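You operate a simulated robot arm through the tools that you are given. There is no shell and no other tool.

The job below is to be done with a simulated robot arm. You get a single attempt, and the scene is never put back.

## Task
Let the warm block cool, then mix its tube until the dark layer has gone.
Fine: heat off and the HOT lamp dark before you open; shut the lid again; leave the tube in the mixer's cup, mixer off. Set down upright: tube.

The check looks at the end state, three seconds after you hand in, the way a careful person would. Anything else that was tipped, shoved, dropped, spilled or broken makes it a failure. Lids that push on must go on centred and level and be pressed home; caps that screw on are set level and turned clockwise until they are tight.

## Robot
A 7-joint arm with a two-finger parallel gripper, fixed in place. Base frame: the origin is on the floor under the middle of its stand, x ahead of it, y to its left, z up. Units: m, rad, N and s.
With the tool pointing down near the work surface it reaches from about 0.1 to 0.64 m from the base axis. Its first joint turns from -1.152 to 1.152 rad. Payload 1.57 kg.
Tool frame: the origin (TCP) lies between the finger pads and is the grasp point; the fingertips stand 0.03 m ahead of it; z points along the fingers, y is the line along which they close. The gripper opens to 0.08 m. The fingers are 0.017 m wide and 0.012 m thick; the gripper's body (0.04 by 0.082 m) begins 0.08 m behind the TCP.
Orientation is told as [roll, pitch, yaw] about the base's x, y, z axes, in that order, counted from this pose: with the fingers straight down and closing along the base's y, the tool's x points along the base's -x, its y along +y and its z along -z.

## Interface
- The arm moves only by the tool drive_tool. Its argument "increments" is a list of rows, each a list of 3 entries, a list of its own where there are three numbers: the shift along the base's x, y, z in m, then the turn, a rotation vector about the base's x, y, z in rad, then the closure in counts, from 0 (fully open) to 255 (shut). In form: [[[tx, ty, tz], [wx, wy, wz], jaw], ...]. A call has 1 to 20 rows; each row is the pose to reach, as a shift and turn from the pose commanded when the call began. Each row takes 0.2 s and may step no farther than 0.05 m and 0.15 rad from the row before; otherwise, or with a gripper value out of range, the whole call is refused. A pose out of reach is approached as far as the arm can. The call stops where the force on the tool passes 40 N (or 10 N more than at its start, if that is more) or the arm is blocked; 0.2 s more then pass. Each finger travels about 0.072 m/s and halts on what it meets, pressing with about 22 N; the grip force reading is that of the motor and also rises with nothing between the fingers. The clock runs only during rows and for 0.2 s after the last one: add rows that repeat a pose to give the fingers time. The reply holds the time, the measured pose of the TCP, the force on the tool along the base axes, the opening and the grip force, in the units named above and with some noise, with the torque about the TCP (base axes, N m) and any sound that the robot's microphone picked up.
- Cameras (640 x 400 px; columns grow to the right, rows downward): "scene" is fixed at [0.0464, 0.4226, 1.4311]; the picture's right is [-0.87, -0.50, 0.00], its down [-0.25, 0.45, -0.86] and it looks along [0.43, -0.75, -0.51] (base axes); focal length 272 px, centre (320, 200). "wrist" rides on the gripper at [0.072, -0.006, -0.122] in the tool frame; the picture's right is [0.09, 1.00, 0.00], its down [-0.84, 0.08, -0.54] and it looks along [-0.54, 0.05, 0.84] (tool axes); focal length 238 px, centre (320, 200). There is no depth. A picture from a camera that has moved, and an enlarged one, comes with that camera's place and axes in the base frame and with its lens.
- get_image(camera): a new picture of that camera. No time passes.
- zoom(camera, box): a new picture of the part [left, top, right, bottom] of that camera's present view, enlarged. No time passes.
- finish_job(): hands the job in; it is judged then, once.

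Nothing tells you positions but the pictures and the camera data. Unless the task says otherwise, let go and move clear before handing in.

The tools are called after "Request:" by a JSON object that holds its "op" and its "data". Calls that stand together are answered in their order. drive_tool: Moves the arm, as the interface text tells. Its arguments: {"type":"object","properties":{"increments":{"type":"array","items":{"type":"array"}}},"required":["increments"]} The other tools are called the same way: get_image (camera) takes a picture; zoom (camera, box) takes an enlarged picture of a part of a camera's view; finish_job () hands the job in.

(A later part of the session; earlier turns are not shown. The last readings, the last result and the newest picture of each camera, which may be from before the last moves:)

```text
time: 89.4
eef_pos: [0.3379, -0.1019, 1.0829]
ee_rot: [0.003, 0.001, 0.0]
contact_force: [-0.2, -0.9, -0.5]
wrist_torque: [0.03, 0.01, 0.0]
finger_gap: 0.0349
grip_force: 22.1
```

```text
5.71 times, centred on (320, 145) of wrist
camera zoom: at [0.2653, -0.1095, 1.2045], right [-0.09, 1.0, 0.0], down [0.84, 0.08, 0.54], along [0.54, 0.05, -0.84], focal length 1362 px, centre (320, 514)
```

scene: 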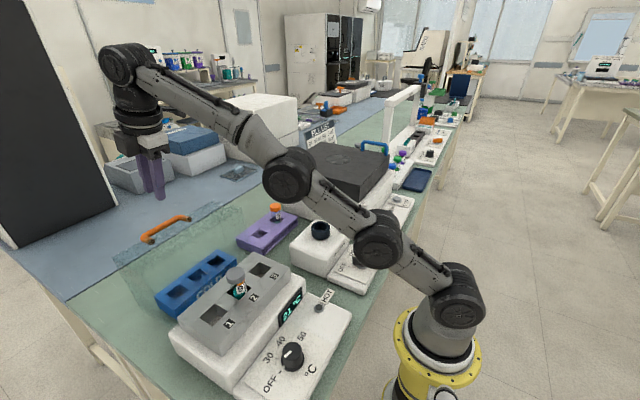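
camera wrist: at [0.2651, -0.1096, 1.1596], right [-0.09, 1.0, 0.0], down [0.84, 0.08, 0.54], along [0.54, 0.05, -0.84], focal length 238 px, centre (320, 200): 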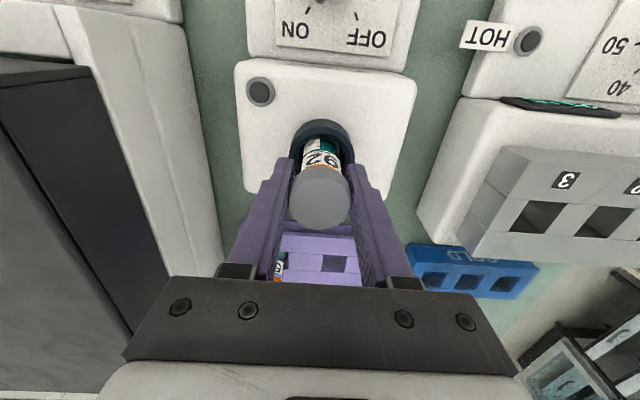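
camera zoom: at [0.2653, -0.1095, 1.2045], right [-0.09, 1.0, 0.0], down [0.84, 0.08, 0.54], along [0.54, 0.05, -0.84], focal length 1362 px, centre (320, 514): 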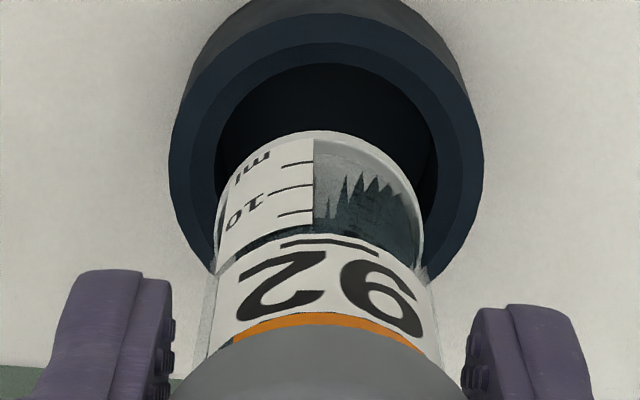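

The separate dark layer is gone and the liquid looks even, apart from specks. To be safe I'll put it back, press for another spell and compare.

Request:
{"op": "drive_tool", "data": {"increments": [[[0, 0, -0.01], [0, 0, 0], 255], [[0, 0, -0.02], [0, 0, 0], 255], [[0, 0, -0.03], [0, 0, 0], 255], [[0, 0, -0.04], [0, 0, 0], 255], [[0, 0, -0.046], [0, 0, 0], 255], [[0, 0, -0.05], [0, 0, 0], 255], [[0, 0, -0.05], [0, 0, 0], 255], [[0, 0, -0.05], [0, 0, 0], 255], [[0, 0, -0.05], [0, 0, 0], 255], [[0, 0, -0.05], [0, 0, 0], 255], [[0, 0, -0.05], [0, 0, 0], 255], [[0, 0, -0.05], [0, 0, 0], 255], [[0, 0, -0.05], [0, 0, 0], 255], [[0, 0, -0.05], [0, 0, 0], 255], [[0, 0, -0.05], [0, 0, 0], 255], [[0, 0, -0.05], [0, 0, 0], 255], [[0, 0, -0.05], [0, 0, 0], 255], [[0, 0, -0.05], [0, 0, 0], 255], [[0, 0, -0.05], [0, 0, 0], 255], [[0, 0, -0.05], [0, 0, 0], 255]]}}

Request:
{"op": "zoom", "data": {"camera": "scene", "box": [305, 200, 355, 245]}}

Request:
{"op": "drive_tool", "data": {"increments": [[[0, 0, 0], [0, 0, 0], 255], [[0, 0, 0], [0, 0, 0], 255], [[0, 0, 0], [0, 0, 0], 255], [[0, 0, 0], [0, 0, 0], 255], [[0, 0, 0], [0, 0, 0], 255], [[0, 0, 0], [0, 0, 0], 255], [[0, 0, 0], [0, 0, 0], 255], [[0, 0, 0], [0, 0, 0], 255], [[0, 0, 0], [0, 0, 0], 255], [[0, 0, 0], [0, 0, 0], 255], [[0, 0, 0], [0, 0, 0], 255], [[0, 0, 0], [0, 0, 0], 255], [[0, 0, 0], [0, 0, 0], 255], [[0, 0, 0], [0, 0, 0], 255], [[0, 0, 0], [0, 0, 0], 255], [[0, 0, 0], [0, 0, 0], 255], [[0, 0, 0], [0, 0, 0], 255], [[0, 0, 0], [0, 0, 0], 255], [[0, 0, 0], [0, 0, 0], 255], [[0, 0, 0], [0, 0, 0], 255]]}}

Request:
{"op": "zoom", "data": {"camera": "scene", "box": [310, 205, 340, 235]}}

```text
time: 93.6
eef_pos: [0.3372, -0.1017, 1.0342]
ee_rot: [0.002, 0.001, 0.0]
contact_force: [-0.4, 0.2, 2.5]
wrist_torque: [-0.02, -0.03, 0.01]
finger_gap: 0.0345
grip_force: 21.9
```

```text
8.89 times, centred on (330, 222) of scene
camera zoom: at [0.0464, 0.4226, 1.4311], right [-0.87, -0.5, 0.0], down [-0.25, 0.45, -0.86], along [0.43, -0.75, -0.51], focal length 2416 px, centre (231, 0)
```

zoom: 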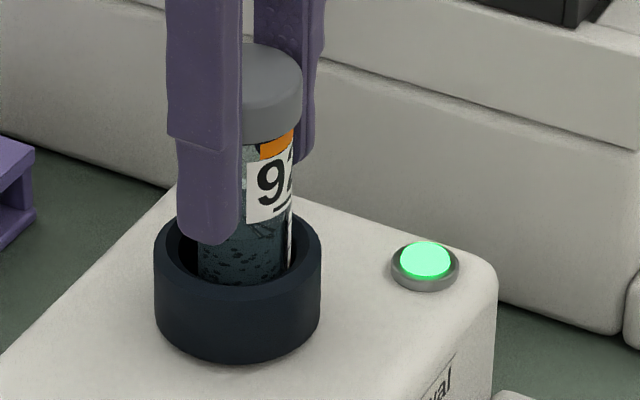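

```text
time: 97.8
eef_pos: [0.338, -0.1032, 1.0321]
ee_rot: [0.002, 0.001, 0.001]
contact_force: [0.0, 0.3, 1.5]
wrist_torque: [-0.01, 0.01, 0.0]
finger_gap: 0.0348
grip_force: 22.2
```

```text
13.33 times, centred on (325, 220) of scene
camera zoom: at [0.0464, 0.4226, 1.4311], right [-0.87, -0.5, 0.0], down [-0.25, 0.45, -0.86], along [0.43, -0.75, -0.51], focal length 3624 px, centre (253, -67)
```

zoom: 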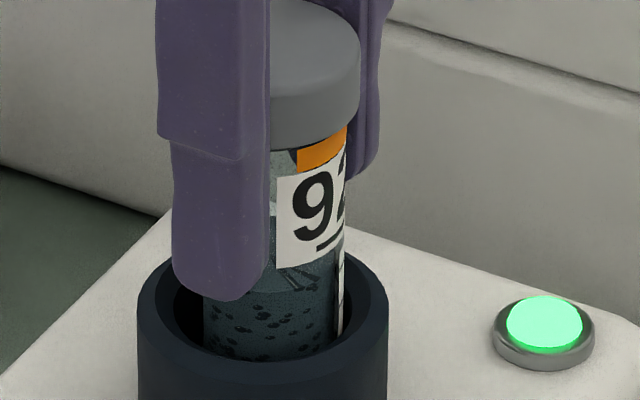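

The specks haven't changed with more mixing, so that is just how the mixed liquid looks. I'll raise to unload the cup, confirm the lamp goes out, then let go.

Request:
{"op": "drive_tool", "data": {"increments": [[[0, 0, 0.002], [0, 0, 0], 255], [[0, 0, 0.004], [0, 0, 0], 255], [[0, 0, 0.0055], [0, 0, 0], 255], [[0, 0, 0.0055], [0, 0, 0], 255]]}}

Request:
{"op": "zoom", "data": {"camera": "scene", "box": [305, 195, 355, 240]}}

```text
time: 98.8
eef_pos: [0.3368, -0.1021, 1.0396]
ee_rot: [0.001, -0.001, 0.0]
contact_force: [0.8, -0.3, 0.5]
wrist_torque: [-0.02, 0.02, 0.0]
finger_gap: 0.0352
grip_force: 21.9
```

```text
8.89 times, centred on (330, 218) of scene
camera zoom: at [0.0464, 0.4226, 1.4311], right [-0.87, -0.5, 0.0], down [-0.25, 0.45, -0.86], along [0.43, -0.75, -0.51], focal length 2416 px, centre (231, 44)
```

zoom: 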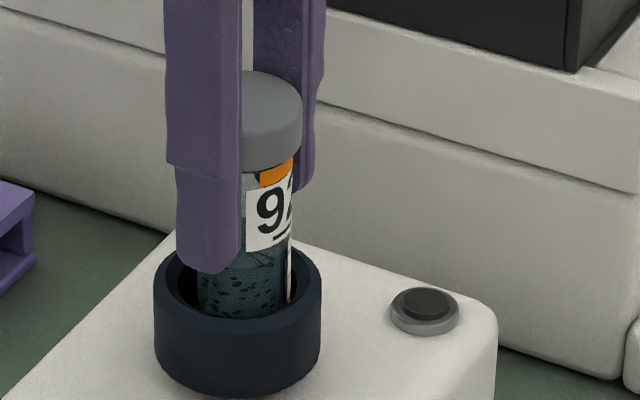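

Request:
{"op": "drive_tool", "data": {"increments": [[[0, 0, -0.0008], [0, 0, 0], 255], [[0, 0, -0.0008], [0, 0, 0], 130], [[0, 0, -0.0008], [0, 0, 0], 100], [[0, 0, -0.0008], [0, 0, 0], 65], [[0, 0, -0.0008], [0, 0, 0], 65], [[0, 0, 0.03], [0, 0, 0], 65], [[0, 0, 0.07], [0, 0, 0], 65], [[0, 0, 0.11], [0, 0, 0], 65], [[0, 0, 0.11], [0, 0, 0], 65]]}}

Request:
{"op": "zoom", "data": {"camera": "scene", "box": [290, 180, 400, 300]}}

Request:
{"op": "get_image", "data": {"camera": "wrist"}}

```text
time: 100.8
eef_pos: [0.3377, -0.1026, 1.1482]
ee_rot: [0.002, 0.0, 0.001]
contact_force: [-0.4, -0.5, 0.4]
wrist_torque: [0.02, -0.03, 0.0]
finger_gap: 0.0597
grip_force: 0.1
```

```text
3.33 times, centred on (345, 240) of scene
camera zoom: at [0.0464, 0.4226, 1.4311], right [-0.87, -0.5, 0.0], down [-0.25, 0.45, -0.86], along [0.43, -0.75, -0.51], focal length 906 px, centre (237, 67)
```

zoom: 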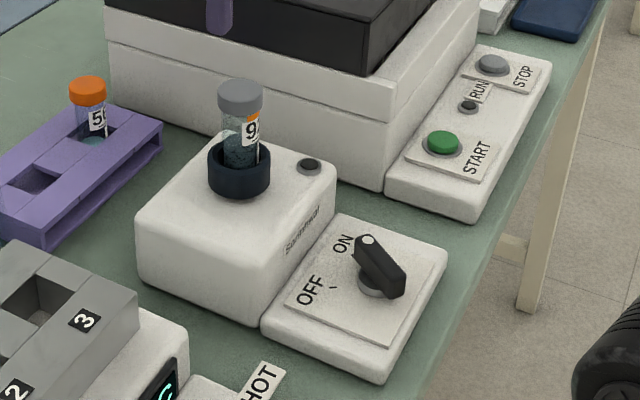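

```text
taken
camera wrist: at [0.2651, -0.1103, 1.2704], right [-0.09, 1.0, 0.0], down [0.84, 0.08, 0.54], along [0.54, 0.05, -0.84], focal length 238 px, centre (320, 200)
```

wrist: 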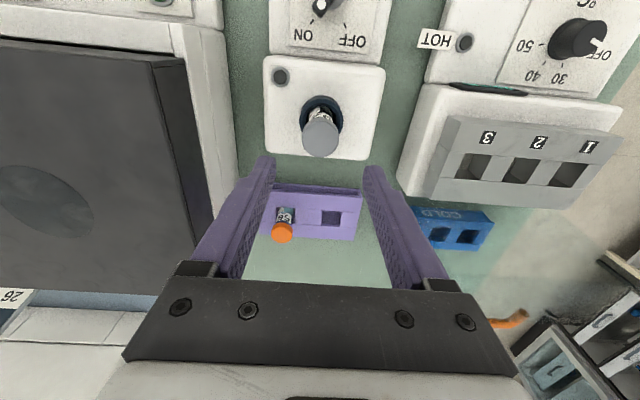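

The tube is upright in the cup and the lamp is out. Next I'll turn the mixer switch back to OFF.

Request:
{"op": "drive_tool", "data": {"increments": [[[-0.03, 0.001, 0.01], [0, 0, -0.13], 110], [[-0.06, 0.002, 0.0], [0, 0, -0.26], 110], [[-0.09, 0.003, -0.02], [0, 0, -0.39], 110], [[-0.1256, 0.0035, -0.05], [0, 0, -0.52], 110], [[-0.1256, 0.0035, -0.08], [0, 0, -0.61], 110], [[-0.1256, 0.0035, -0.1], [0, 0, -0.61], 110], [[-0.1256, 0.0035, -0.1], [0, 0, -0.61], 110]]}}

Request:
{"op": "zoom", "data": {"camera": "wrist", "box": [270, 80, 370, 180]}}

```text
time: 102.4
eef_pos: [0.2125, -0.0981, 1.0467]
ee_rot: [0.001, 0.0, -0.611]
contact_force: [0.1, 0.8, -0.8]
wrist_torque: [0.01, -0.02, 0.04]
finger_gap: 0.0455
grip_force: 0.1
```

```text
4.00 times, centred on (320, 130) of wrist
camera zoom: at [0.1484, -0.0638, 1.1693], right [0.5, 0.87, 0.0], down [0.73, -0.42, 0.54], along [0.47, -0.27, -0.84], focal length 953 px, centre (320, 480)
```

zoom: 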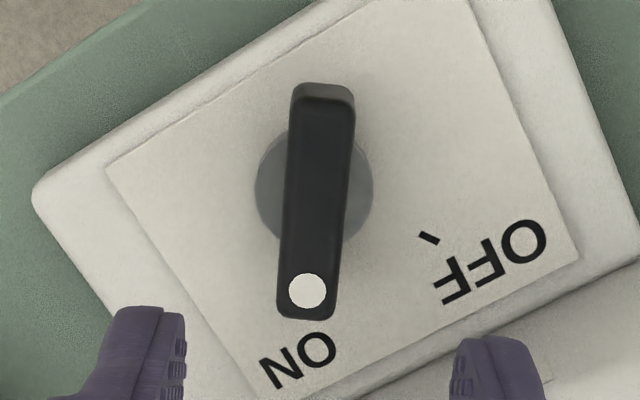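

The bar is nearly centred. I'll make a sub-millimetre correction, descend and grip.

Request:
{"op": "drive_tool", "data": {"increments": [[[-0.0005, -0.0008, -0.035], [0, 0, 0], 110], [[-0.0005, -0.0008, -0.07], [0, 0, 0], 110], [[-0.0005, -0.0008, -0.088], [0, 0, 0], 110], [[-0.0005, -0.0008, -0.0965], [0, 0, 0], 110], [[-0.0005, -0.0008, -0.0965], [0, 0, 0], 180], [[-0.0005, -0.0008, -0.0965], [0, 0, 0], 255], [[-0.0005, -0.0008, -0.0965], [0, 0, 0], 255]]}}

```text
time: 104.0
eef_pos: [0.2108, -0.0996, 0.9521]
ee_rot: [0.002, 0.0, -0.608]
contact_force: [-5.5, -10.0, -6.6]
wrist_torque: [-0.83, -0.46, -0.02]
finger_gap: 0.0157
grip_force: 30.8
```

Request:
{"op": "drive_tool", "data": {"increments": [[[-0.0005, -0.0008, 0], [0, 0, 0], 255], [[-0.0005, -0.0008, 0], [0, 0, 0.13], 255], [[-0.0005, -0.0008, 0], [0, 0, 0.26], 255], [[-0.0005, -0.0008, 0], [0, 0, 0.39], 255], [[-0.0005, -0.0008, 0], [0, 0, 0.52], 255], [[-0.0005, -0.0008, 0], [0, 0, 0.65], 255], [[-0.0005, -0.0008, 0], [0, 0, 0.78], 255], [[-0.0005, -0.0008, 0], [0, 0, 0.91], 255], [[-0.0005, -0.0008, 0], [0, 0, 1.04], 255], [[-0.0005, -0.0008, 0], [0, 0, 1.14], 255], [[-0.0005, -0.0008, 0], [0, 0, 1.23], 255]]}}

Request:
{"op": "get_image", "data": {"camera": "wrist"}}

```text
time: 106.4
eef_pos: [0.2118, -0.1004, 0.9527]
ee_rot: [0.0, 0.001, 0.62]
contact_force: [0.3, -20.7, -17.5]
wrist_torque: [-0.69, -0.04, -0.62]
finger_gap: 0.0159
grip_force: 32.2
```

```text
taken
camera wrist: at [0.1564, -0.1488, 1.0735], right [-0.65, 0.76, 0.0], down [0.64, 0.55, 0.54], along [0.41, 0.35, -0.84], focal length 238 px, centre (320, 200)
```

wrist: 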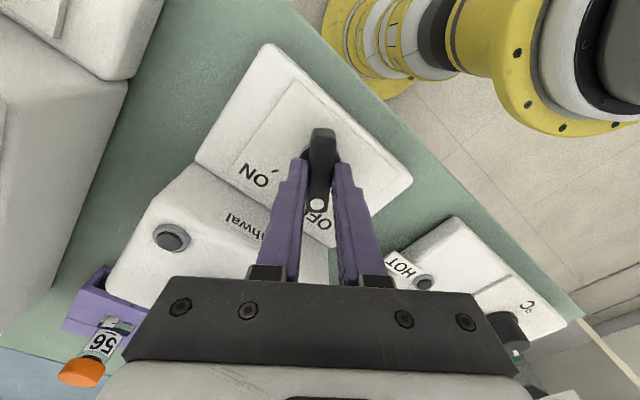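

Switch is back at OFF against its stop. I'll release and lift away.

Request:
{"op": "drive_tool", "data": {"increments": [[[0, -0.0005, 0], [0, 0, 0], 255], [[0, -0.0005, 0], [0, 0, 0], 110], [[0, -0.0005, 0], [0, 0, 0], 110], [[0, -0.0005, 0.03], [0, 0, 0], 110], [[0, -0.0005, 0.07], [0, 0, 0], 110], [[0, -0.0005, 0.11], [0, 0, 0], 110], [[0, -0.0005, 0.15], [0, 0, 0], 110], [[0, -0.0005, 0.2], [0, 0, 0], 110], [[0, -0.0005, 0.25], [0, 0, 0], 110], [[0, -0.0005, 0.25], [0, 0, 0], 110]]}}

Request:
{"op": "get_image", "data": {"camera": "wrist"}}

Request:
{"op": "zoom", "data": {"camera": "scene", "box": [280, 180, 400, 310]}}

Request:
{"op": "get_image", "data": {"camera": "scene"}}

```text
time: 108.6
eef_pos: [0.2102, -0.0998, 1.2025]
ee_rot: [0.002, -0.001, 0.621]
contact_force: [1.0, 0.8, -0.4]
wrist_torque: [0.0, 0.04, 0.01]
finger_gap: 0.0456
grip_force: 0.1
```

```text
taken
camera wrist: at [0.1554, -0.1476, 1.3244], right [-0.65, 0.76, 0.0], down [0.64, 0.55, 0.54], along [0.41, 0.36, -0.84], focal length 238 px, centre (320, 200)
```

wrist: 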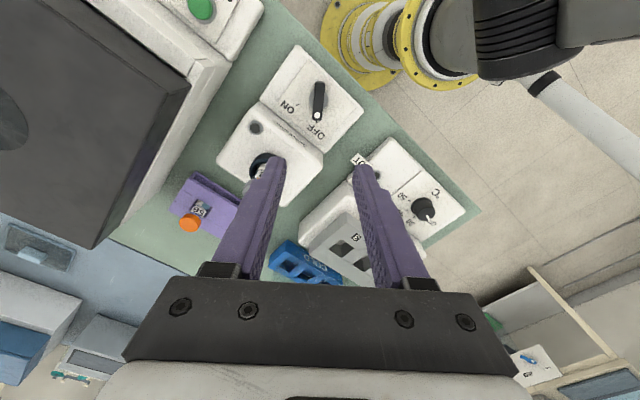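

```text
3.08 times, centred on (340, 245) of scene
camera zoom: at [0.0464, 0.4226, 1.4311], right [-0.87, -0.5, 0.0], down [-0.25, 0.45, -0.86], along [0.43, -0.75, -0.51], focal length 836 px, centre (258, 62)
```

zoom: 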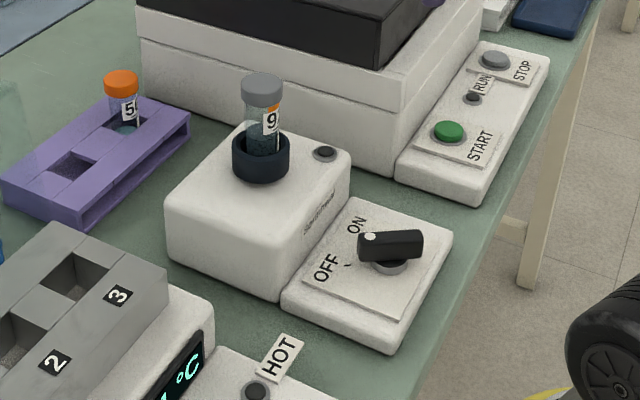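

```text
taken
```

scene: 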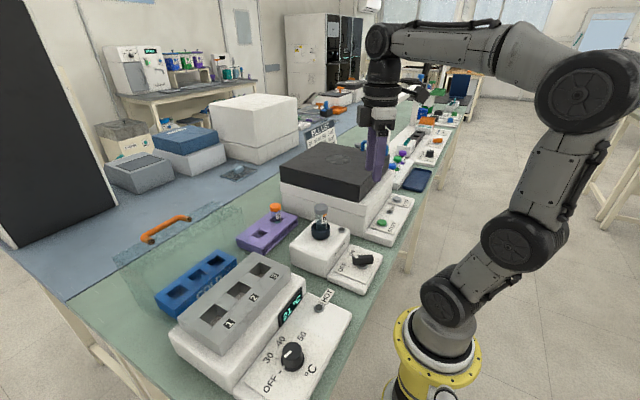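

Request:
{"op": "zoom", "data": {"camera": "wrist", "box": [260, 60, 360, 150]}}

Request:
{"op": "zoom", "data": {"camera": "scene", "box": [315, 235, 385, 295]}}

Request:
{"op": "zoom", "data": {"camera": "scene", "box": [100, 190, 300, 330]}}

```text
4.44 times, centred on (310, 105) of wrist
camera zoom: at [0.1554, -0.1476, 1.3244], right [-0.65, 0.76, 0.0], down [0.64, 0.55, 0.54], along [0.41, 0.36, -0.84], focal length 1059 px, centre (364, 622)
```

zoom: 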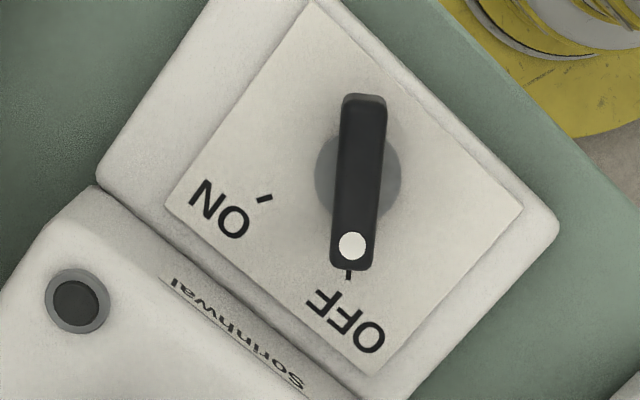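

```text
6.67 times, centred on (350, 265) of scene
camera zoom: at [0.0464, 0.4226, 1.4311], right [-0.87, -0.5, 0.0], down [-0.25, 0.45, -0.86], along [0.43, -0.75, -0.51], focal length 1812 px, centre (120, -233)
```

zoom: 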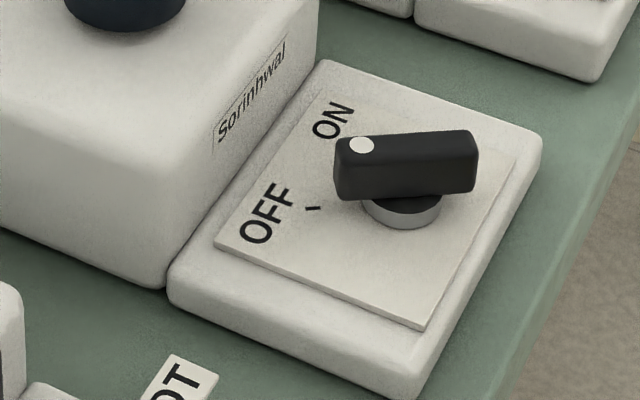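

```text
2.86 times, centred on (200, 260) of scene
camera zoom: at [0.0464, 0.4226, 1.4311], right [-0.87, -0.5, 0.0], down [-0.25, 0.45, -0.86], along [0.43, -0.75, -0.51], focal length 777 px, centre (663, 29)
```

zoom: 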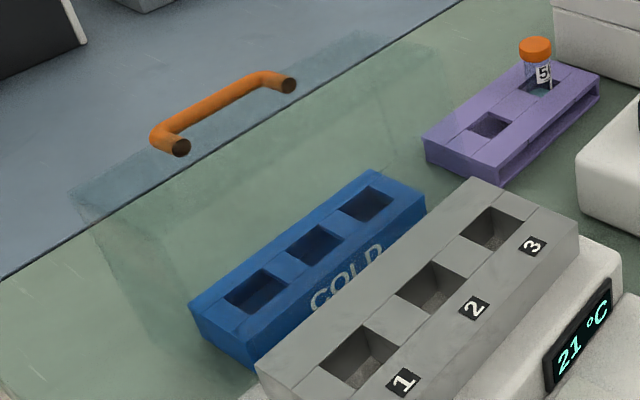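

The switch sits exactly on OFF as it was at the start. Now I'll go back to the open lid's handle, approaching the way I left it.

Request:
{"op": "drive_tool", "data": {"increments": [[[0.034, 0.028, 0.02], [0, 0, 0.135], 110], [[0.068, 0.056, 0.04], [0, 0, 0.27], 110], [[0.102, 0.085, 0.05], [0, 0, 0.405], 110], [[0.136, 0.113, 0.05], [0, 0, 0.54], 110], [[0.17, 0.142, 0.05], [0, 0, 0.675], 110], [[0.205, 0.17, 0.05], [0, 0, 0.81], 110], [[0.24, 0.2, 0.05], [0, 0, 0.945], 110], [[0.24, 0.23, 0.05], [0, 0, 0.948], 110], [[0.24, 0.268, 0.05], [0, 0, 0.948], 110], [[0.24, 0.268, 0.05], [0, 0, 0.948], 110]]}}

Request:
{"op": "drive_tool", "data": {"increments": [[[0.03, 0, -0.02], [0, -0.11, 0], 160], [[0.06, 0, -0.04], [0, -0.22, 0], 160], [[0.09, 0, -0.06], [0, -0.3, 0], 160], [[0.11, 0, -0.08], [0, -0.343, 0], 160], [[0.125, 0, -0.1], [0, -0.343, 0], 160], [[0.125, 0, -0.1], [0, -0.343, 0], 160]]}}

Request:
{"op": "get_image", "data": {"camera": "wrist"}}

Request:
{"op": "get_image", "data": {"camera": "scene"}}

```text
time: 110.8
eef_pos: [0.4448, 0.1652, 1.2421]
ee_rot: [0.0, 0.001, 1.571]
contact_force: [0.5, -0.2, 0.0]
wrist_torque: [-0.01, 0.0, -0.01]
finger_gap: 0.0457
grip_force: 0.1
out of reach, approached as far as the arm can: row 9, 10
```

```text
time: 112.2
eef_pos: [0.5709, 0.1648, 1.1433]
ee_rot: [-0.342, -0.002, 1.568]
contact_force: [0.4, -0.5, 0.7]
wrist_torque: [0.05, 0.0, 0.02]
finger_gap: 0.0299
grip_force: 0.1
```

```text
taken
camera wrist: at [0.5362, 0.0918, 1.2594], right [-0.94, -0.09, -0.33], down [-0.25, 0.84, 0.49], along [0.24, 0.54, -0.81], focal length 238 px, centre (320, 200)
```

wrist: 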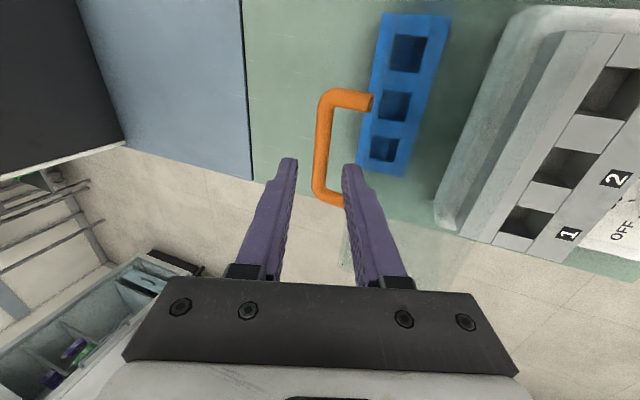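

```text
taken
```

scene: 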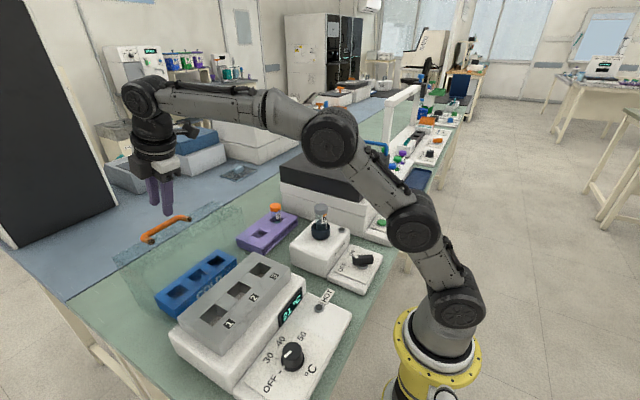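

Request:
{"op": "zoom", "data": {"camera": "wrist", "box": [270, 75, 400, 215]}}

Request:
{"op": "zoom", "data": {"camera": "scene", "box": [100, 170, 240, 290]}}

```text
2.86 times, centred on (335, 145) of wrist
camera zoom: at [0.5362, 0.0918, 1.2594], right [-0.94, -0.09, -0.33], down [-0.25, 0.84, 0.49], along [0.24, 0.54, -0.81], focal length 681 px, centre (277, 357)
```

zoom: 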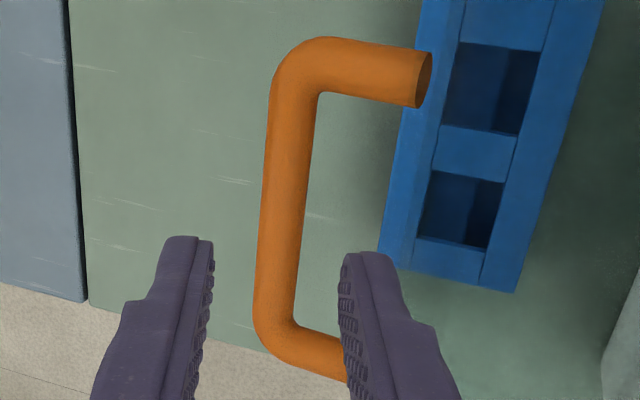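

```text
3.33 times, centred on (170, 230) of scene
camera zoom: at [0.0464, 0.4226, 1.4311], right [-0.87, -0.5, 0.0], down [-0.25, 0.45, -0.86], along [0.43, -0.75, -0.51], focal length 906 px, centre (820, 100)
```

zoom: 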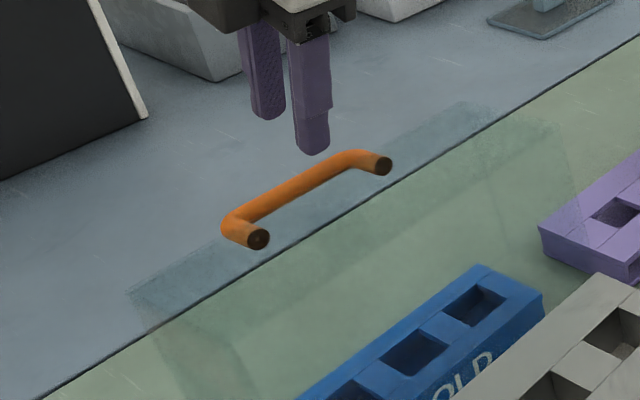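

I need the bar's height more precisely, so I'll shift sideways for a second view and triangulate.

Request:
{"op": "drive_tool", "data": {"increments": [[[-0.03, 0, 0], [0, 0, 0], 160], [[-0.06, 0, 0], [0, 0, 0], 160], [[-0.06, 0, 0], [0, 0, 0], 160]]}}

Request:
{"op": "zoom", "data": {"camera": "wrist", "box": [200, 55, 360, 205]}}

Request:
{"op": "get_image", "data": {"camera": "wrist"}}

```text
time: 113.0
eef_pos: [0.5107, 0.1652, 1.1429]
ee_rot: [-0.341, 0.0, 1.568]
contact_force: [-0.1, -0.8, 0.1]
wrist_torque: [-0.02, -0.01, 0.0]
finger_gap: 0.0295
grip_force: 0.1
```

```text
2.67 times, centred on (280, 130) of wrist
camera zoom: at [0.4752, 0.0919, 1.2588], right [-0.94, -0.09, -0.33], down [-0.25, 0.84, 0.49], along [0.24, 0.54, -0.81], focal length 636 px, centre (427, 387)
```

zoom: 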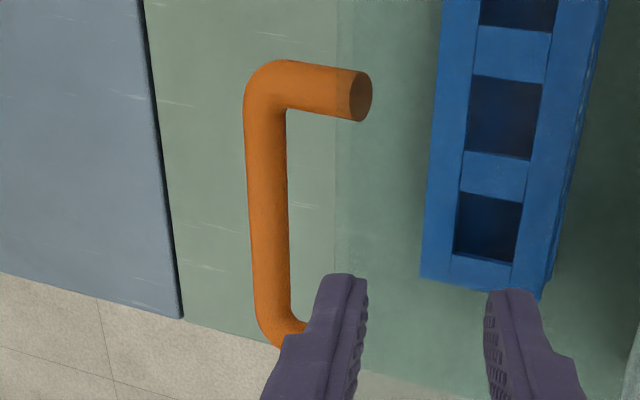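

```text
taken
camera wrist: at [0.4752, 0.0919, 1.2588], right [-0.94, -0.09, -0.33], down [-0.25, 0.84, 0.49], along [0.24, 0.54, -0.81], focal length 238 px, centre (320, 200)
```

wrist: 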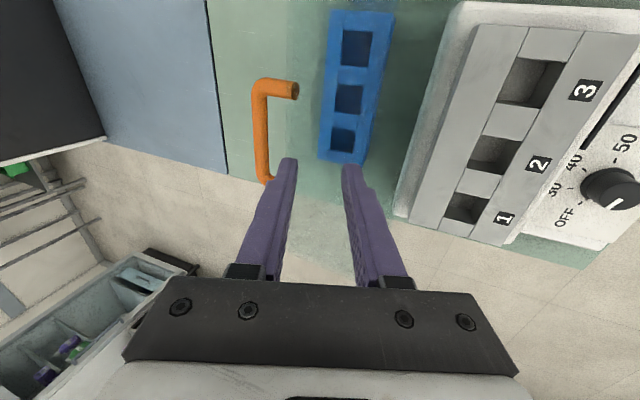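

The bar is actually at (0.595, 1.068): the lid settled at about 92° after release. I'll line up behind it along the tool axis.

Request:
{"op": "drive_tool", "data": {"increments": [[[0.03, 0.002, 0], [0, 0, 0], 155], [[0.0596, 0.0035, -0.005], [0, 0, 0], 155], [[0.0596, 0.0035, -0.005], [0, 0, 0], 155]]}}

Request:
{"op": "zoom", "data": {"camera": "wrist", "box": [240, 75, 400, 215]}}

```text
time: 113.8
eef_pos: [0.5702, 0.1674, 1.1379]
ee_rot: [-0.341, -0.001, 1.571]
contact_force: [-0.3, 0.5, 0.0]
wrist_torque: [-0.01, 0.06, -0.02]
finger_gap: 0.0314
grip_force: 0.1
```

```text
2.86 times, centred on (320, 145) of wrist
camera zoom: at [0.5351, 0.0954, 1.2541], right [-0.94, -0.09, -0.33], down [-0.25, 0.84, 0.49], along [0.24, 0.54, -0.81], focal length 681 px, centre (320, 357)
```

zoom: 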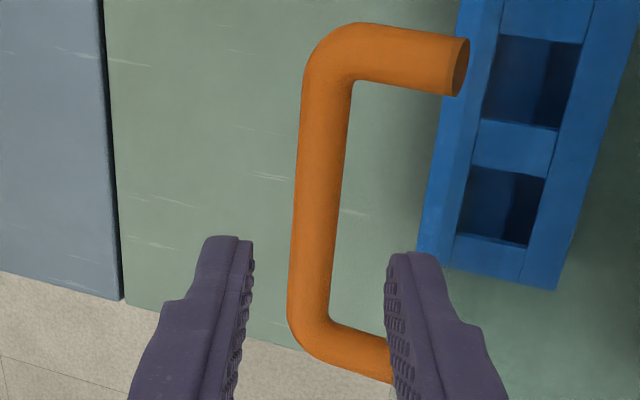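

The bar is centred between the fingers. I'll advance along the tool axis.

Request:
{"op": "drive_tool", "data": {"increments": [[[0.0067, 0, -0.0188], [0, 0, 0], 155], [[0.0134, 0, -0.0377], [0, 0, 0], 155], [[0.0185, 0, -0.0518], [0, 0, 0], 155], [[0.0222, 0, -0.0622], [0, 0, 0], 155], [[0.0222, 0, -0.0622], [0, 0, 0], 155]]}}

Request:
{"op": "get_image", "data": {"camera": "wrist"}}

Request:
{"op": "zoom", "data": {"camera": "scene", "box": [100, 150, 240, 270]}}

```text
time: 114.5
eef_pos: [0.5839, 0.1675, 1.1157]
ee_rot: [-0.372, -0.01, 1.569]
contact_force: [-0.7, -0.4, 2.8]
wrist_torque: [-0.04, 0.07, 0.01]
finger_gap: 0.0309
grip_force: 0.0
stopped in row 3: the force on the tool passed its limit at 51 N (the readings are from after the stop); the commanded pose is now the measured one
```

```text
taken
camera wrist: at [0.5461, 0.0945, 1.2307], right [-0.93, -0.09, -0.36], down [-0.27, 0.83, 0.49], along [0.26, 0.55, -0.8], focal length 238 px, centre (320, 200)
```

wrist: 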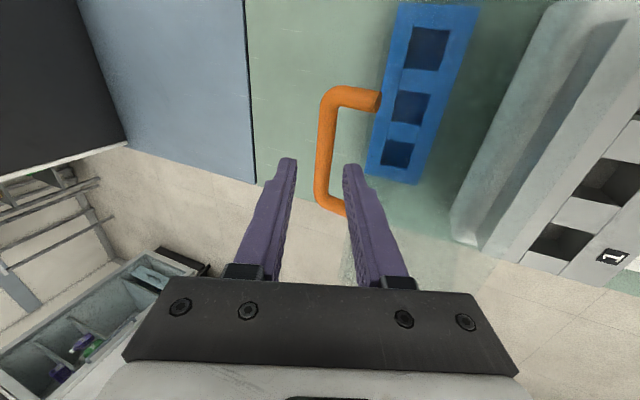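

```text
3.33 times, centred on (170, 210) of scene
camera zoom: at [0.0463, 0.4226, 1.4311], right [-0.87, -0.5, 0.0], down [-0.25, 0.45, -0.86], along [0.43, -0.75, -0.51], focal length 906 px, centre (820, 167)
```

zoom: 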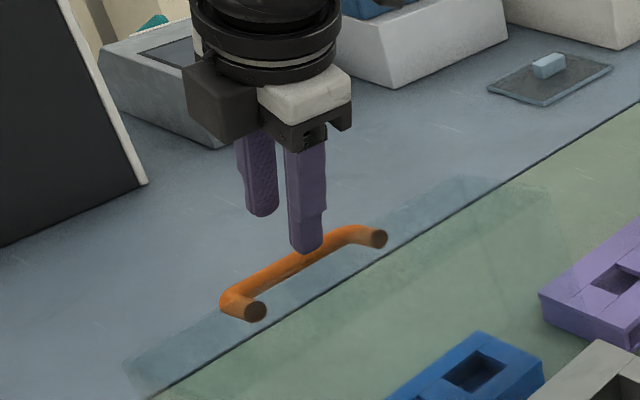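

The tool touched something before reaching the bar, probably the clear lid's edge, and the drive stopped. I'll look closely before moving.

Request:
{"op": "zoom", "data": {"camera": "scene", "box": [120, 180, 240, 260]}}

Request:
{"op": "zoom", "data": {"camera": "wrist", "box": [320, 80, 480, 280]}}

Request:
{"op": "zoom", "data": {"camera": "scene", "box": [90, 180, 300, 330]}}

```text
5.00 times, centred on (180, 220) of scene
camera zoom: at [0.0463, 0.4226, 1.4311], right [-0.87, -0.5, 0.0], down [-0.25, 0.45, -0.86], along [0.43, -0.75, -0.51], focal length 1359 px, centre (1020, 100)
```

zoom: 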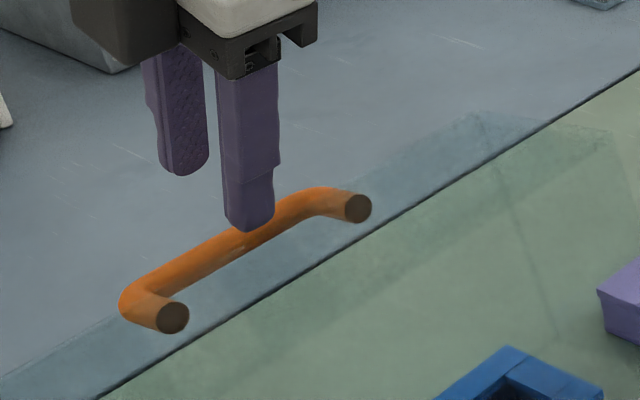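

```text
2.00 times, centred on (400, 180) of wrist
camera zoom: at [0.5461, 0.0945, 1.2307], right [-0.93, -0.09, -0.36], down [-0.27, 0.83, 0.49], along [0.26, 0.55, -0.8], focal length 477 px, centre (160, 240)
```

zoom: 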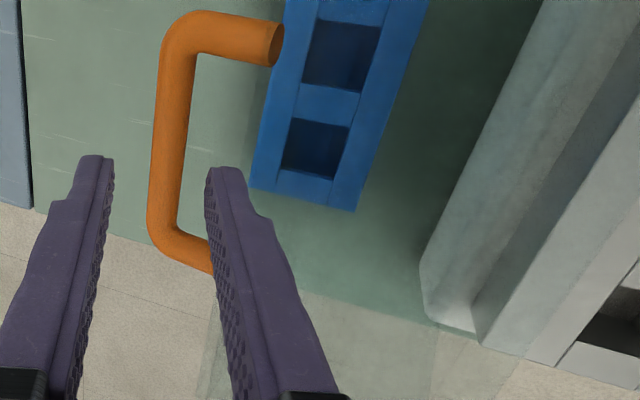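

```text
2.67 times, centred on (195, 255) of scene
camera zoom: at [0.0463, 0.4226, 1.4311], right [-0.87, -0.5, 0.0], down [-0.25, 0.45, -0.86], along [0.43, -0.75, -0.51], focal length 725 px, centre (653, 53)
```

zoom: 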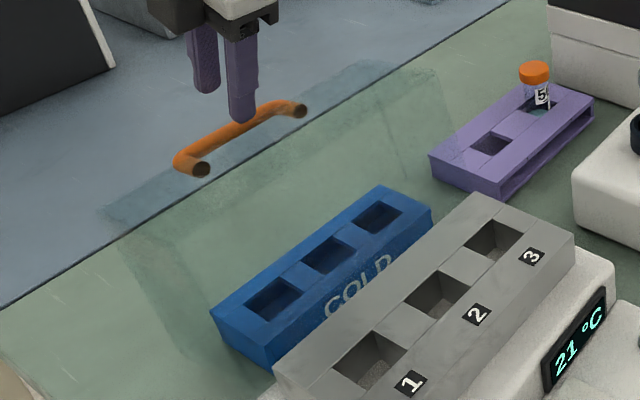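

The finger tip met the lid's upper edge; my geometry shows the edge only about 34 mm from the bar. I'll back out, use less tilt and a narrower opening, and come in again.

Request:
{"op": "drive_tool", "data": {"increments": [[[-0.004, 0, 0.012], [0, 0, 0], 155], [[-0.011, 0, 0.028], [0, 0, 0], 175], [[-0.009, 0.001, 0.025], [0, 0.06, 0], 183], [[-0.0042, 0.001, 0.0196], [0, 0.122, 0], 183], [[-0.0042, 0.001, 0.0196], [0, 0.122, 0], 183]]}}

Request:
{"op": "zoom", "data": {"camera": "wrist", "box": [240, 75, 400, 215]}}

Request:
{"op": "zoom", "data": {"camera": "scene", "box": [90, 160, 300, 310]}}

```text
time: 115.7
eef_pos: [0.5803, 0.1688, 1.1352]
ee_rot: [-0.247, -0.008, 1.569]
contact_force: [-0.5, -0.8, -0.3]
wrist_torque: [0.02, 0.0, 0.02]
finger_gap: 0.0226
grip_force: 0.0
```

```text
2.86 times, centred on (320, 145) of wrist
camera zoom: at [0.5561, 0.0955, 1.2529], right [-0.97, -0.09, -0.24], down [-0.2, 0.83, 0.51], along [0.16, 0.55, -0.82], focal length 681 px, centre (320, 357)
```

zoom: 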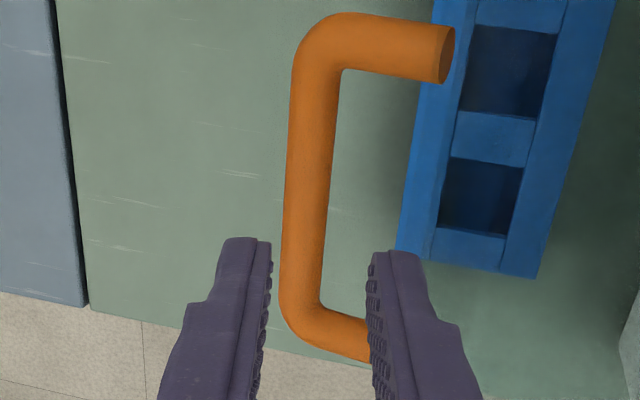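

```text
2.67 times, centred on (195, 235) of scene
camera zoom: at [0.0464, 0.4226, 1.4311], right [-0.87, -0.5, 0.0], down [-0.25, 0.45, -0.86], along [0.43, -0.75, -0.51], focal length 725 px, centre (653, 107)
```

zoom: 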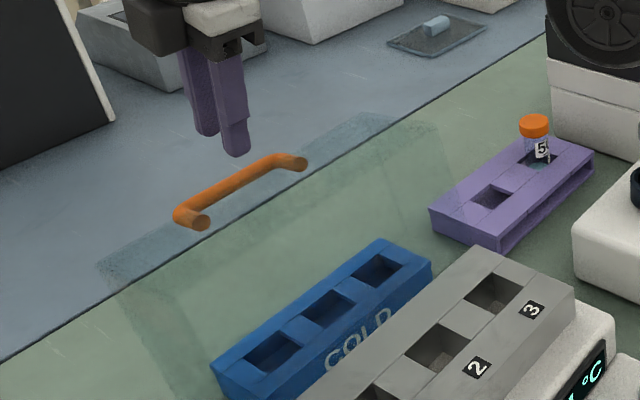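

The bar sits about 4 mm to the +x side of centre. I'll correct, check, then advance.

Request:
{"op": "drive_tool", "data": {"increments": [[[0.0048, 0, 0.0012], [0, 0, 0], 183], [[0.0048, 0, 0.0012], [0, 0, 0], 183], [[0.0097, 0, -0.018], [0, 0, 0], 183], [[0.0097, 0, -0.018], [0, 0, 0], 183]]}}

Request:
{"op": "zoom", "data": {"camera": "wrist", "box": [240, 85, 400, 225]}}

```text
time: 116.7
eef_pos: [0.5907, 0.1687, 1.1162]
ee_rot: [-0.246, -0.009, 1.57]
contact_force: [0.0, -0.1, -0.6]
wrist_torque: [-0.01, -0.04, 0.03]
finger_gap: 0.0225
grip_force: 0.0
```

```text
2.86 times, centred on (320, 155) of wrist
camera zoom: at [0.5662, 0.0958, 1.235], right [-0.97, -0.09, -0.24], down [-0.2, 0.83, 0.51], along [0.16, 0.55, -0.82], focal length 681 px, centre (320, 329)
```

zoom: 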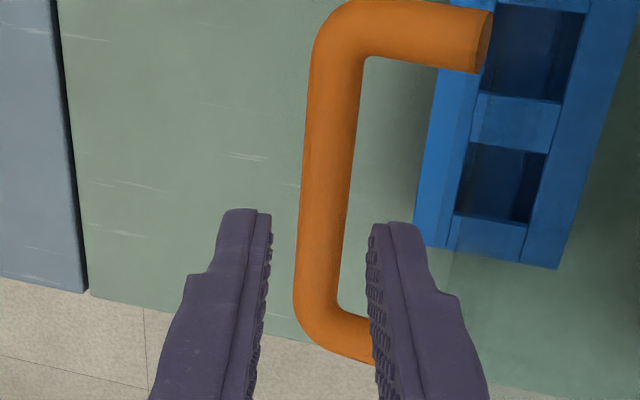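

Request:
{"op": "drive_tool", "data": {"increments": [[[0.0025, 0, -0.0097], [0, 0, 0], 183], [[0.0049, 0, -0.0194], [0, 0, 0], 183], [[0.0074, 0, -0.0291], [0, 0, 0], 183], [[0.0094, 0, -0.0369], [0, 0, 0], 183], [[0.0104, 0, -0.0407], [0, 0, 0], 183], [[0.0104, 0, -0.0407], [0, 0, 0], 183]]}}

Request:
{"op": "get_image", "data": {"camera": "wrist"}}

Request:
{"op": "zoom", "data": {"camera": "scene", "box": [110, 180, 240, 280]}}

```text
time: 118.1
eef_pos: [0.6012, 0.1695, 1.0761]
ee_rot: [-0.248, -0.009, 1.567]
contact_force: [0.6, -1.0, 0.8]
wrist_torque: [0.03, 0.01, -0.01]
finger_gap: 0.0225
grip_force: 0.1
```

```text
taken
camera wrist: at [0.5764, 0.0956, 1.1942], right [-0.97, -0.09, -0.24], down [-0.2, 0.83, 0.51], along [0.16, 0.55, -0.82], focal length 238 px, centre (320, 200)
```

wrist: 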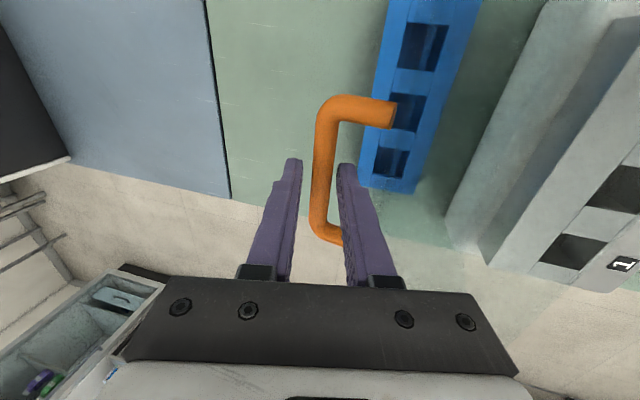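

```text
4.00 times, centred on (175, 230) of scene
camera zoom: at [0.0464, 0.4226, 1.4311], right [-0.87, -0.5, 0.0], down [-0.25, 0.45, -0.86], along [0.43, -0.75, -0.51], focal length 1087 px, centre (900, 80)
```

zoom: 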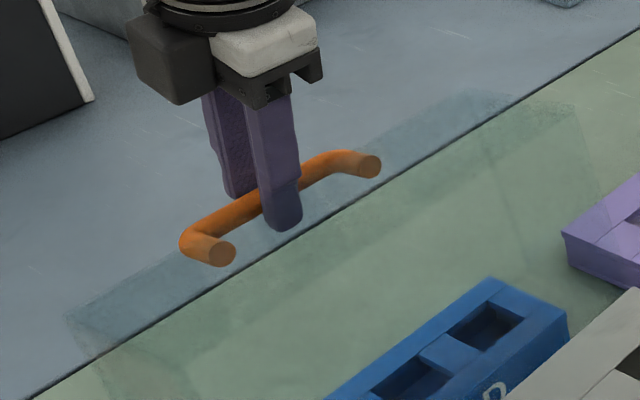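

The bar is about 15 mm ahead of the TCP and centred. I'll advance a little further and close on it.

Request:
{"op": "drive_tool", "data": {"increments": [[[0.0012, 0, -0.0049], [0, 0, 0], 183], [[0.0022, 0, -0.0087], [0, 0, 0], 183], [[0.0022, 0, -0.0087], [0, 0, 0], 255], [[0.0022, 0, -0.0087], [0, 0, 0], 255], [[0.0022, 0, -0.0087], [0, 0, 0], 255]]}}

Request:
{"op": "get_image", "data": {"camera": "wrist"}}

```text
time: 119.3
eef_pos: [0.6009, 0.1691, 1.0654]
ee_rot: [-0.242, -0.01, 1.568]
contact_force: [-14.5, -1.9, 0.3]
wrist_torque: [-0.02, 0.19, 0.12]
finger_gap: 0.0137
grip_force: 30.5
```

```text
taken
camera wrist: at [0.578, 0.0959, 1.185], right [-0.97, -0.09, -0.24], down [-0.2, 0.83, 0.51], along [0.16, 0.55, -0.82], focal length 238 px, centre (320, 200)
```

wrist: 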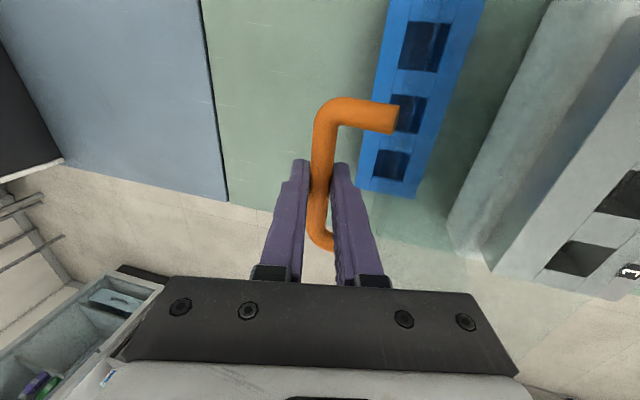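

The bar is gripped again. I'll start closing by small steps along the arc and steer with the force readings.

Request:
{"op": "drive_tool", "data": {"increments": [[[-0.0015, 0, 0.0015], [0, 0, 0], 255], [[-0.0035, 0, 0.004], [0, 0, 0], 255], [[-0.006, 0, 0.008], [0, 0, 0], 255], [[-0.006, 0, 0.008], [0, 0, 0], 255]]}}

```text
time: 120.3
eef_pos: [0.5954, 0.1704, 1.074]
ee_rot: [-0.242, -0.009, 1.569]
contact_force: [-8.1, 0.0, -9.9]
wrist_torque: [0.24, 0.06, 0.15]
finger_gap: 0.0138
grip_force: 30.1
```

Request:
{"op": "drive_tool", "data": {"increments": [[[-0.0045, 0, 0.001], [0, 0, 0], 255], [[-0.0076, 0, 0.0044], [0, 0, 0], 255], [[-0.0103, 0, 0.0074], [0, 0, 0], 255], [[-0.013, 0, 0.0105], [0, 0, 0], 255]]}}

```text
time: 121.3
eef_pos: [0.5843, 0.1705, 1.0877]
ee_rot: [-0.252, -0.011, 1.566]
contact_force: [6.5, 1.8, 4.3]
wrist_torque: [-0.01, -0.2, 0.11]
finger_gap: 0.0136
grip_force: 30.5
```

Request:
{"op": "drive_tool", "data": {"increments": [[[-0.0043, 0, 0.0084], [0, 0, 0], 255], [[-0.0103, 0, 0.014], [0, 0, 0], 255], [[-0.0165, 0, 0.0193], [0, 0, 0], 255], [[-0.0229, 0, 0.0243], [0, 0, 0], 255]]}}

```text
time: 122.3
eef_pos: [0.5616, 0.1698, 1.1102]
ee_rot: [-0.251, -0.008, 1.567]
contact_force: [6.8, 2.9, 4.8]
wrist_torque: [-0.03, -0.15, 0.13]
finger_gap: 0.0136
grip_force: 29.9
```

The forces are mild at about 8 N outward. I'll widen the radius slightly and continue, taking the tilt out gradually.

Request:
{"op": "drive_tool", "data": {"increments": [[[-0.0052, 0, 0.0065], [0, 0.03, 0], 255], [[-0.0111, 0, 0.0108], [0, 0.06, 0], 255], [[-0.0173, 0, 0.015], [0, 0.09, 0], 255], [[-0.0238, 0, 0.0189], [0, 0.125, 0], 255], [[-0.0304, 0, 0.0225], [0, 0.16, 0], 255], [[-0.0372, 0, 0.0258], [0, 0.19, 0], 255]]}}

Request:
{"op": "zoom", "data": {"camera": "scene", "box": [110, 160, 310, 300]}}

```text
time: 123.7
eef_pos: [0.5226, 0.1686, 1.1346]
ee_rot: [-0.054, -0.006, 1.565]
contact_force: [2.0, -0.7, -0.1]
wrist_torque: [0.13, -0.19, 0.1]
finger_gap: 0.0138
grip_force: 30.0
```

```text
2.86 times, centred on (210, 230) of scene
camera zoom: at [0.0465, 0.4226, 1.4311], right [-0.87, -0.5, 0.0], down [-0.25, 0.45, -0.86], along [0.43, -0.75, -0.51], focal length 777 px, centre (634, 114)
```

zoom: 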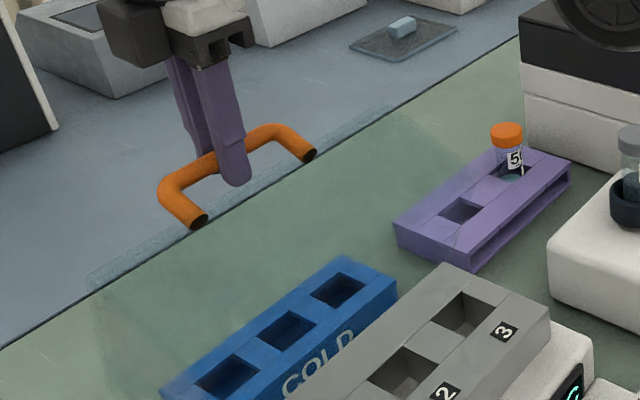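

The load is nearly zero. I'll continue along the fitted circle with the tool vertical.

Request:
{"op": "drive_tool", "data": {"increments": [[[-0.0075, 0, 0.0028], [0, 0.03, 0], 255], [[-0.0153, 0, 0.0053], [0, 0.054, 0], 255], [[-0.0232, 0, 0.0073], [0, 0.054, 0], 255], [[-0.0311, 0, 0.0091], [0, 0.054, 0], 255], [[-0.0392, 0, 0.0105], [0, 0.054, 0], 255], [[-0.0473, 0, 0.0115], [0, 0.054, 0], 255], [[-0.0554, 0, 0.0122], [0, 0.054, 0], 255], [[-0.0635, 0, 0.0125], [0, 0.054, 0], 255]]}}

```text
time: 125.5
eef_pos: [0.4606, 0.1692, 1.1489]
ee_rot: [-0.005, -0.005, 1.567]
contact_force: [1.0, 1.1, 2.9]
wrist_torque: [0.21, -0.15, 0.09]
finger_gap: 0.0139
grip_force: 30.2
```

Request:
{"op": "drive_tool", "data": {"increments": [[[-0.0082, 0, -0.0001], [0, 0, 0], 255], [[-0.0163, 0, -0.0005], [0, 0, 0], 255], [[-0.0245, 0, -0.0012], [0, 0, 0], 255], [[-0.0325, 0, -0.0023], [0, 0, 0], 255], [[-0.0406, 0, -0.0038], [0, 0, 0], 255], [[-0.0485, 0, -0.0056], [0, 0, 0], 255], [[-0.0564, 0, -0.0077], [0, 0, 0], 255], [[-0.0641, 0, -0.0102], [0, 0, 0], 255]]}}

Request:
{"op": "zoom", "data": {"camera": "scene", "box": [140, 200, 340, 340]}}

```text
time: 127.3
eef_pos: [0.3964, 0.1692, 1.1382]
ee_rot: [-0.005, -0.008, 1.564]
contact_force: [0.4, -4.9, 1.5]
wrist_torque: [0.0, -0.16, 0.19]
finger_gap: 0.0138
grip_force: 30.2
```

```text
2.86 times, centred on (240, 270) of scene
camera zoom: at [0.0464, 0.4225, 1.4312], right [-0.87, -0.5, 0.0], down [-0.25, 0.45, -0.86], along [0.43, -0.75, -0.51], focal length 777 px, centre (549, 0)
```

zoom: 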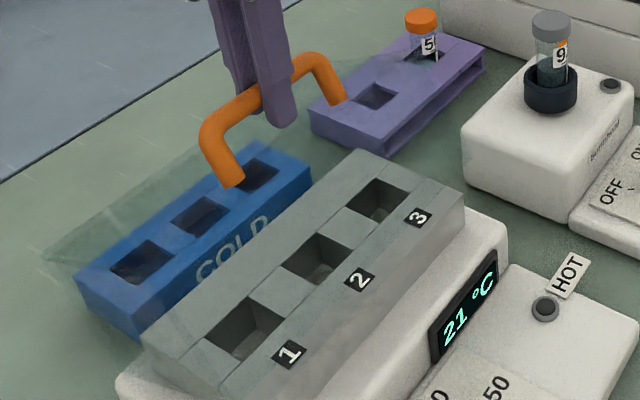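

Request:
{"op": "drive_tool", "data": {"increments": [[[-0.0077, 0, -0.0028], [0, 0, 0], 255], [[-0.0152, 0, -0.006], [0, 0, 0], 255], [[-0.0226, 0, -0.0094], [0, 0, 0], 255], [[-0.0298, 0, -0.0132], [0, 0, 0], 255], [[-0.0369, 0, -0.0173], [0, 0, 0], 255], [[-0.0437, 0, -0.0218], [0, 0, 0], 255], [[-0.0504, 0, -0.0265], [0, 0, 0], 255]]}}

Request:
{"op": "zoom", "data": {"camera": "scene", "box": [140, 220, 340, 360]}}

```text
time: 128.9
eef_pos: [0.3456, 0.169, 1.1115]
ee_rot: [-0.003, -0.007, 1.564]
contact_force: [-0.3, -5.4, 0.9]
wrist_torque: [0.08, -0.11, 0.12]
finger_gap: 0.0137
grip_force: 30.4
```

```text
2.86 times, centred on (240, 290) of scene
camera zoom: at [0.0464, 0.4225, 1.4312], right [-0.87, -0.5, 0.0], down [-0.25, 0.45, -0.86], along [0.43, -0.75, -0.51], focal length 777 px, centre (549, -57)
```

zoom: 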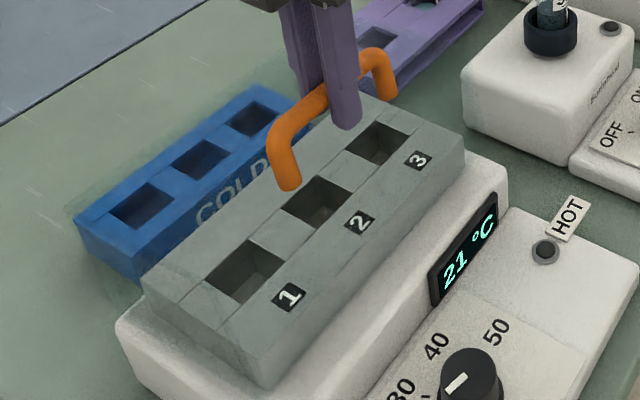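

Request:
{"op": "drive_tool", "data": {"increments": [[[-0.0033, 0, -0.0025], [0, 0, 0], 255], [[-0.0064, 0, -0.005], [0, 0, 0], 255], [[-0.0096, 0, -0.0076], [0, 0, 0], 255], [[-0.0126, 0, -0.0102], [0, 0, 0], 255], [[-0.0145, 0, -0.0119], [0, 0, 0], 255], [[-0.0163, 0, -0.0135], [0, 0, 0], 255]]}}

Request:
{"op": "zoom", "data": {"camera": "scene", "box": [140, 220, 340, 360]}}

```text
time: 130.3
eef_pos: [0.3299, 0.1694, 1.0974]
ee_rot: [-0.003, -0.008, 1.566]
contact_force: [-0.4, 1.8, -1.5]
wrist_torque: [0.14, -0.11, 0.13]
finger_gap: 0.0138
grip_force: 30.1
```

```text
2.86 times, centred on (240, 290) of scene
camera zoom: at [0.0464, 0.4227, 1.4311], right [-0.87, -0.5, 0.0], down [-0.25, 0.45, -0.86], along [0.43, -0.75, -0.51], focal length 777 px, centre (549, -57)
```

zoom: 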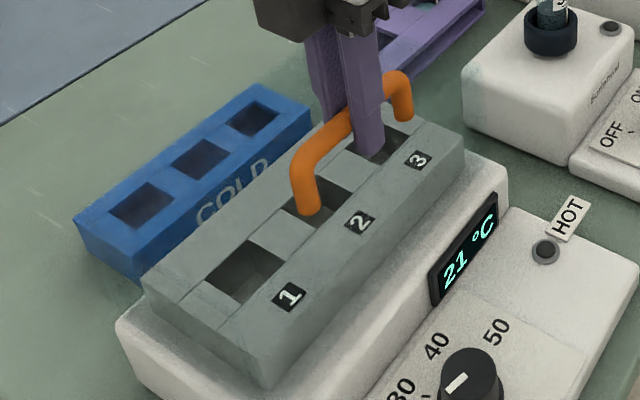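

Almost shut. I'll close the last bit in small steps until the lid seats.

Request:
{"op": "drive_tool", "data": {"increments": [[[-0.001, 0, -0.001], [0, 0, 0], 255], [[-0.002, 0, -0.0021], [0, 0, 0], 255], [[-0.003, 0, -0.0032], [0, 0, 0], 255], [[-0.004, 0, -0.0043], [0, 0, 0], 255]]}}

```text
time: 131.3
eef_pos: [0.3259, 0.1689, 1.0947]
ee_rot: [-0.006, -0.009, 1.566]
contact_force: [1.3, 3.4, 5.2]
wrist_torque: [-0.28, 0.01, 0.13]
finger_gap: 0.0136
grip_force: 30.1
```

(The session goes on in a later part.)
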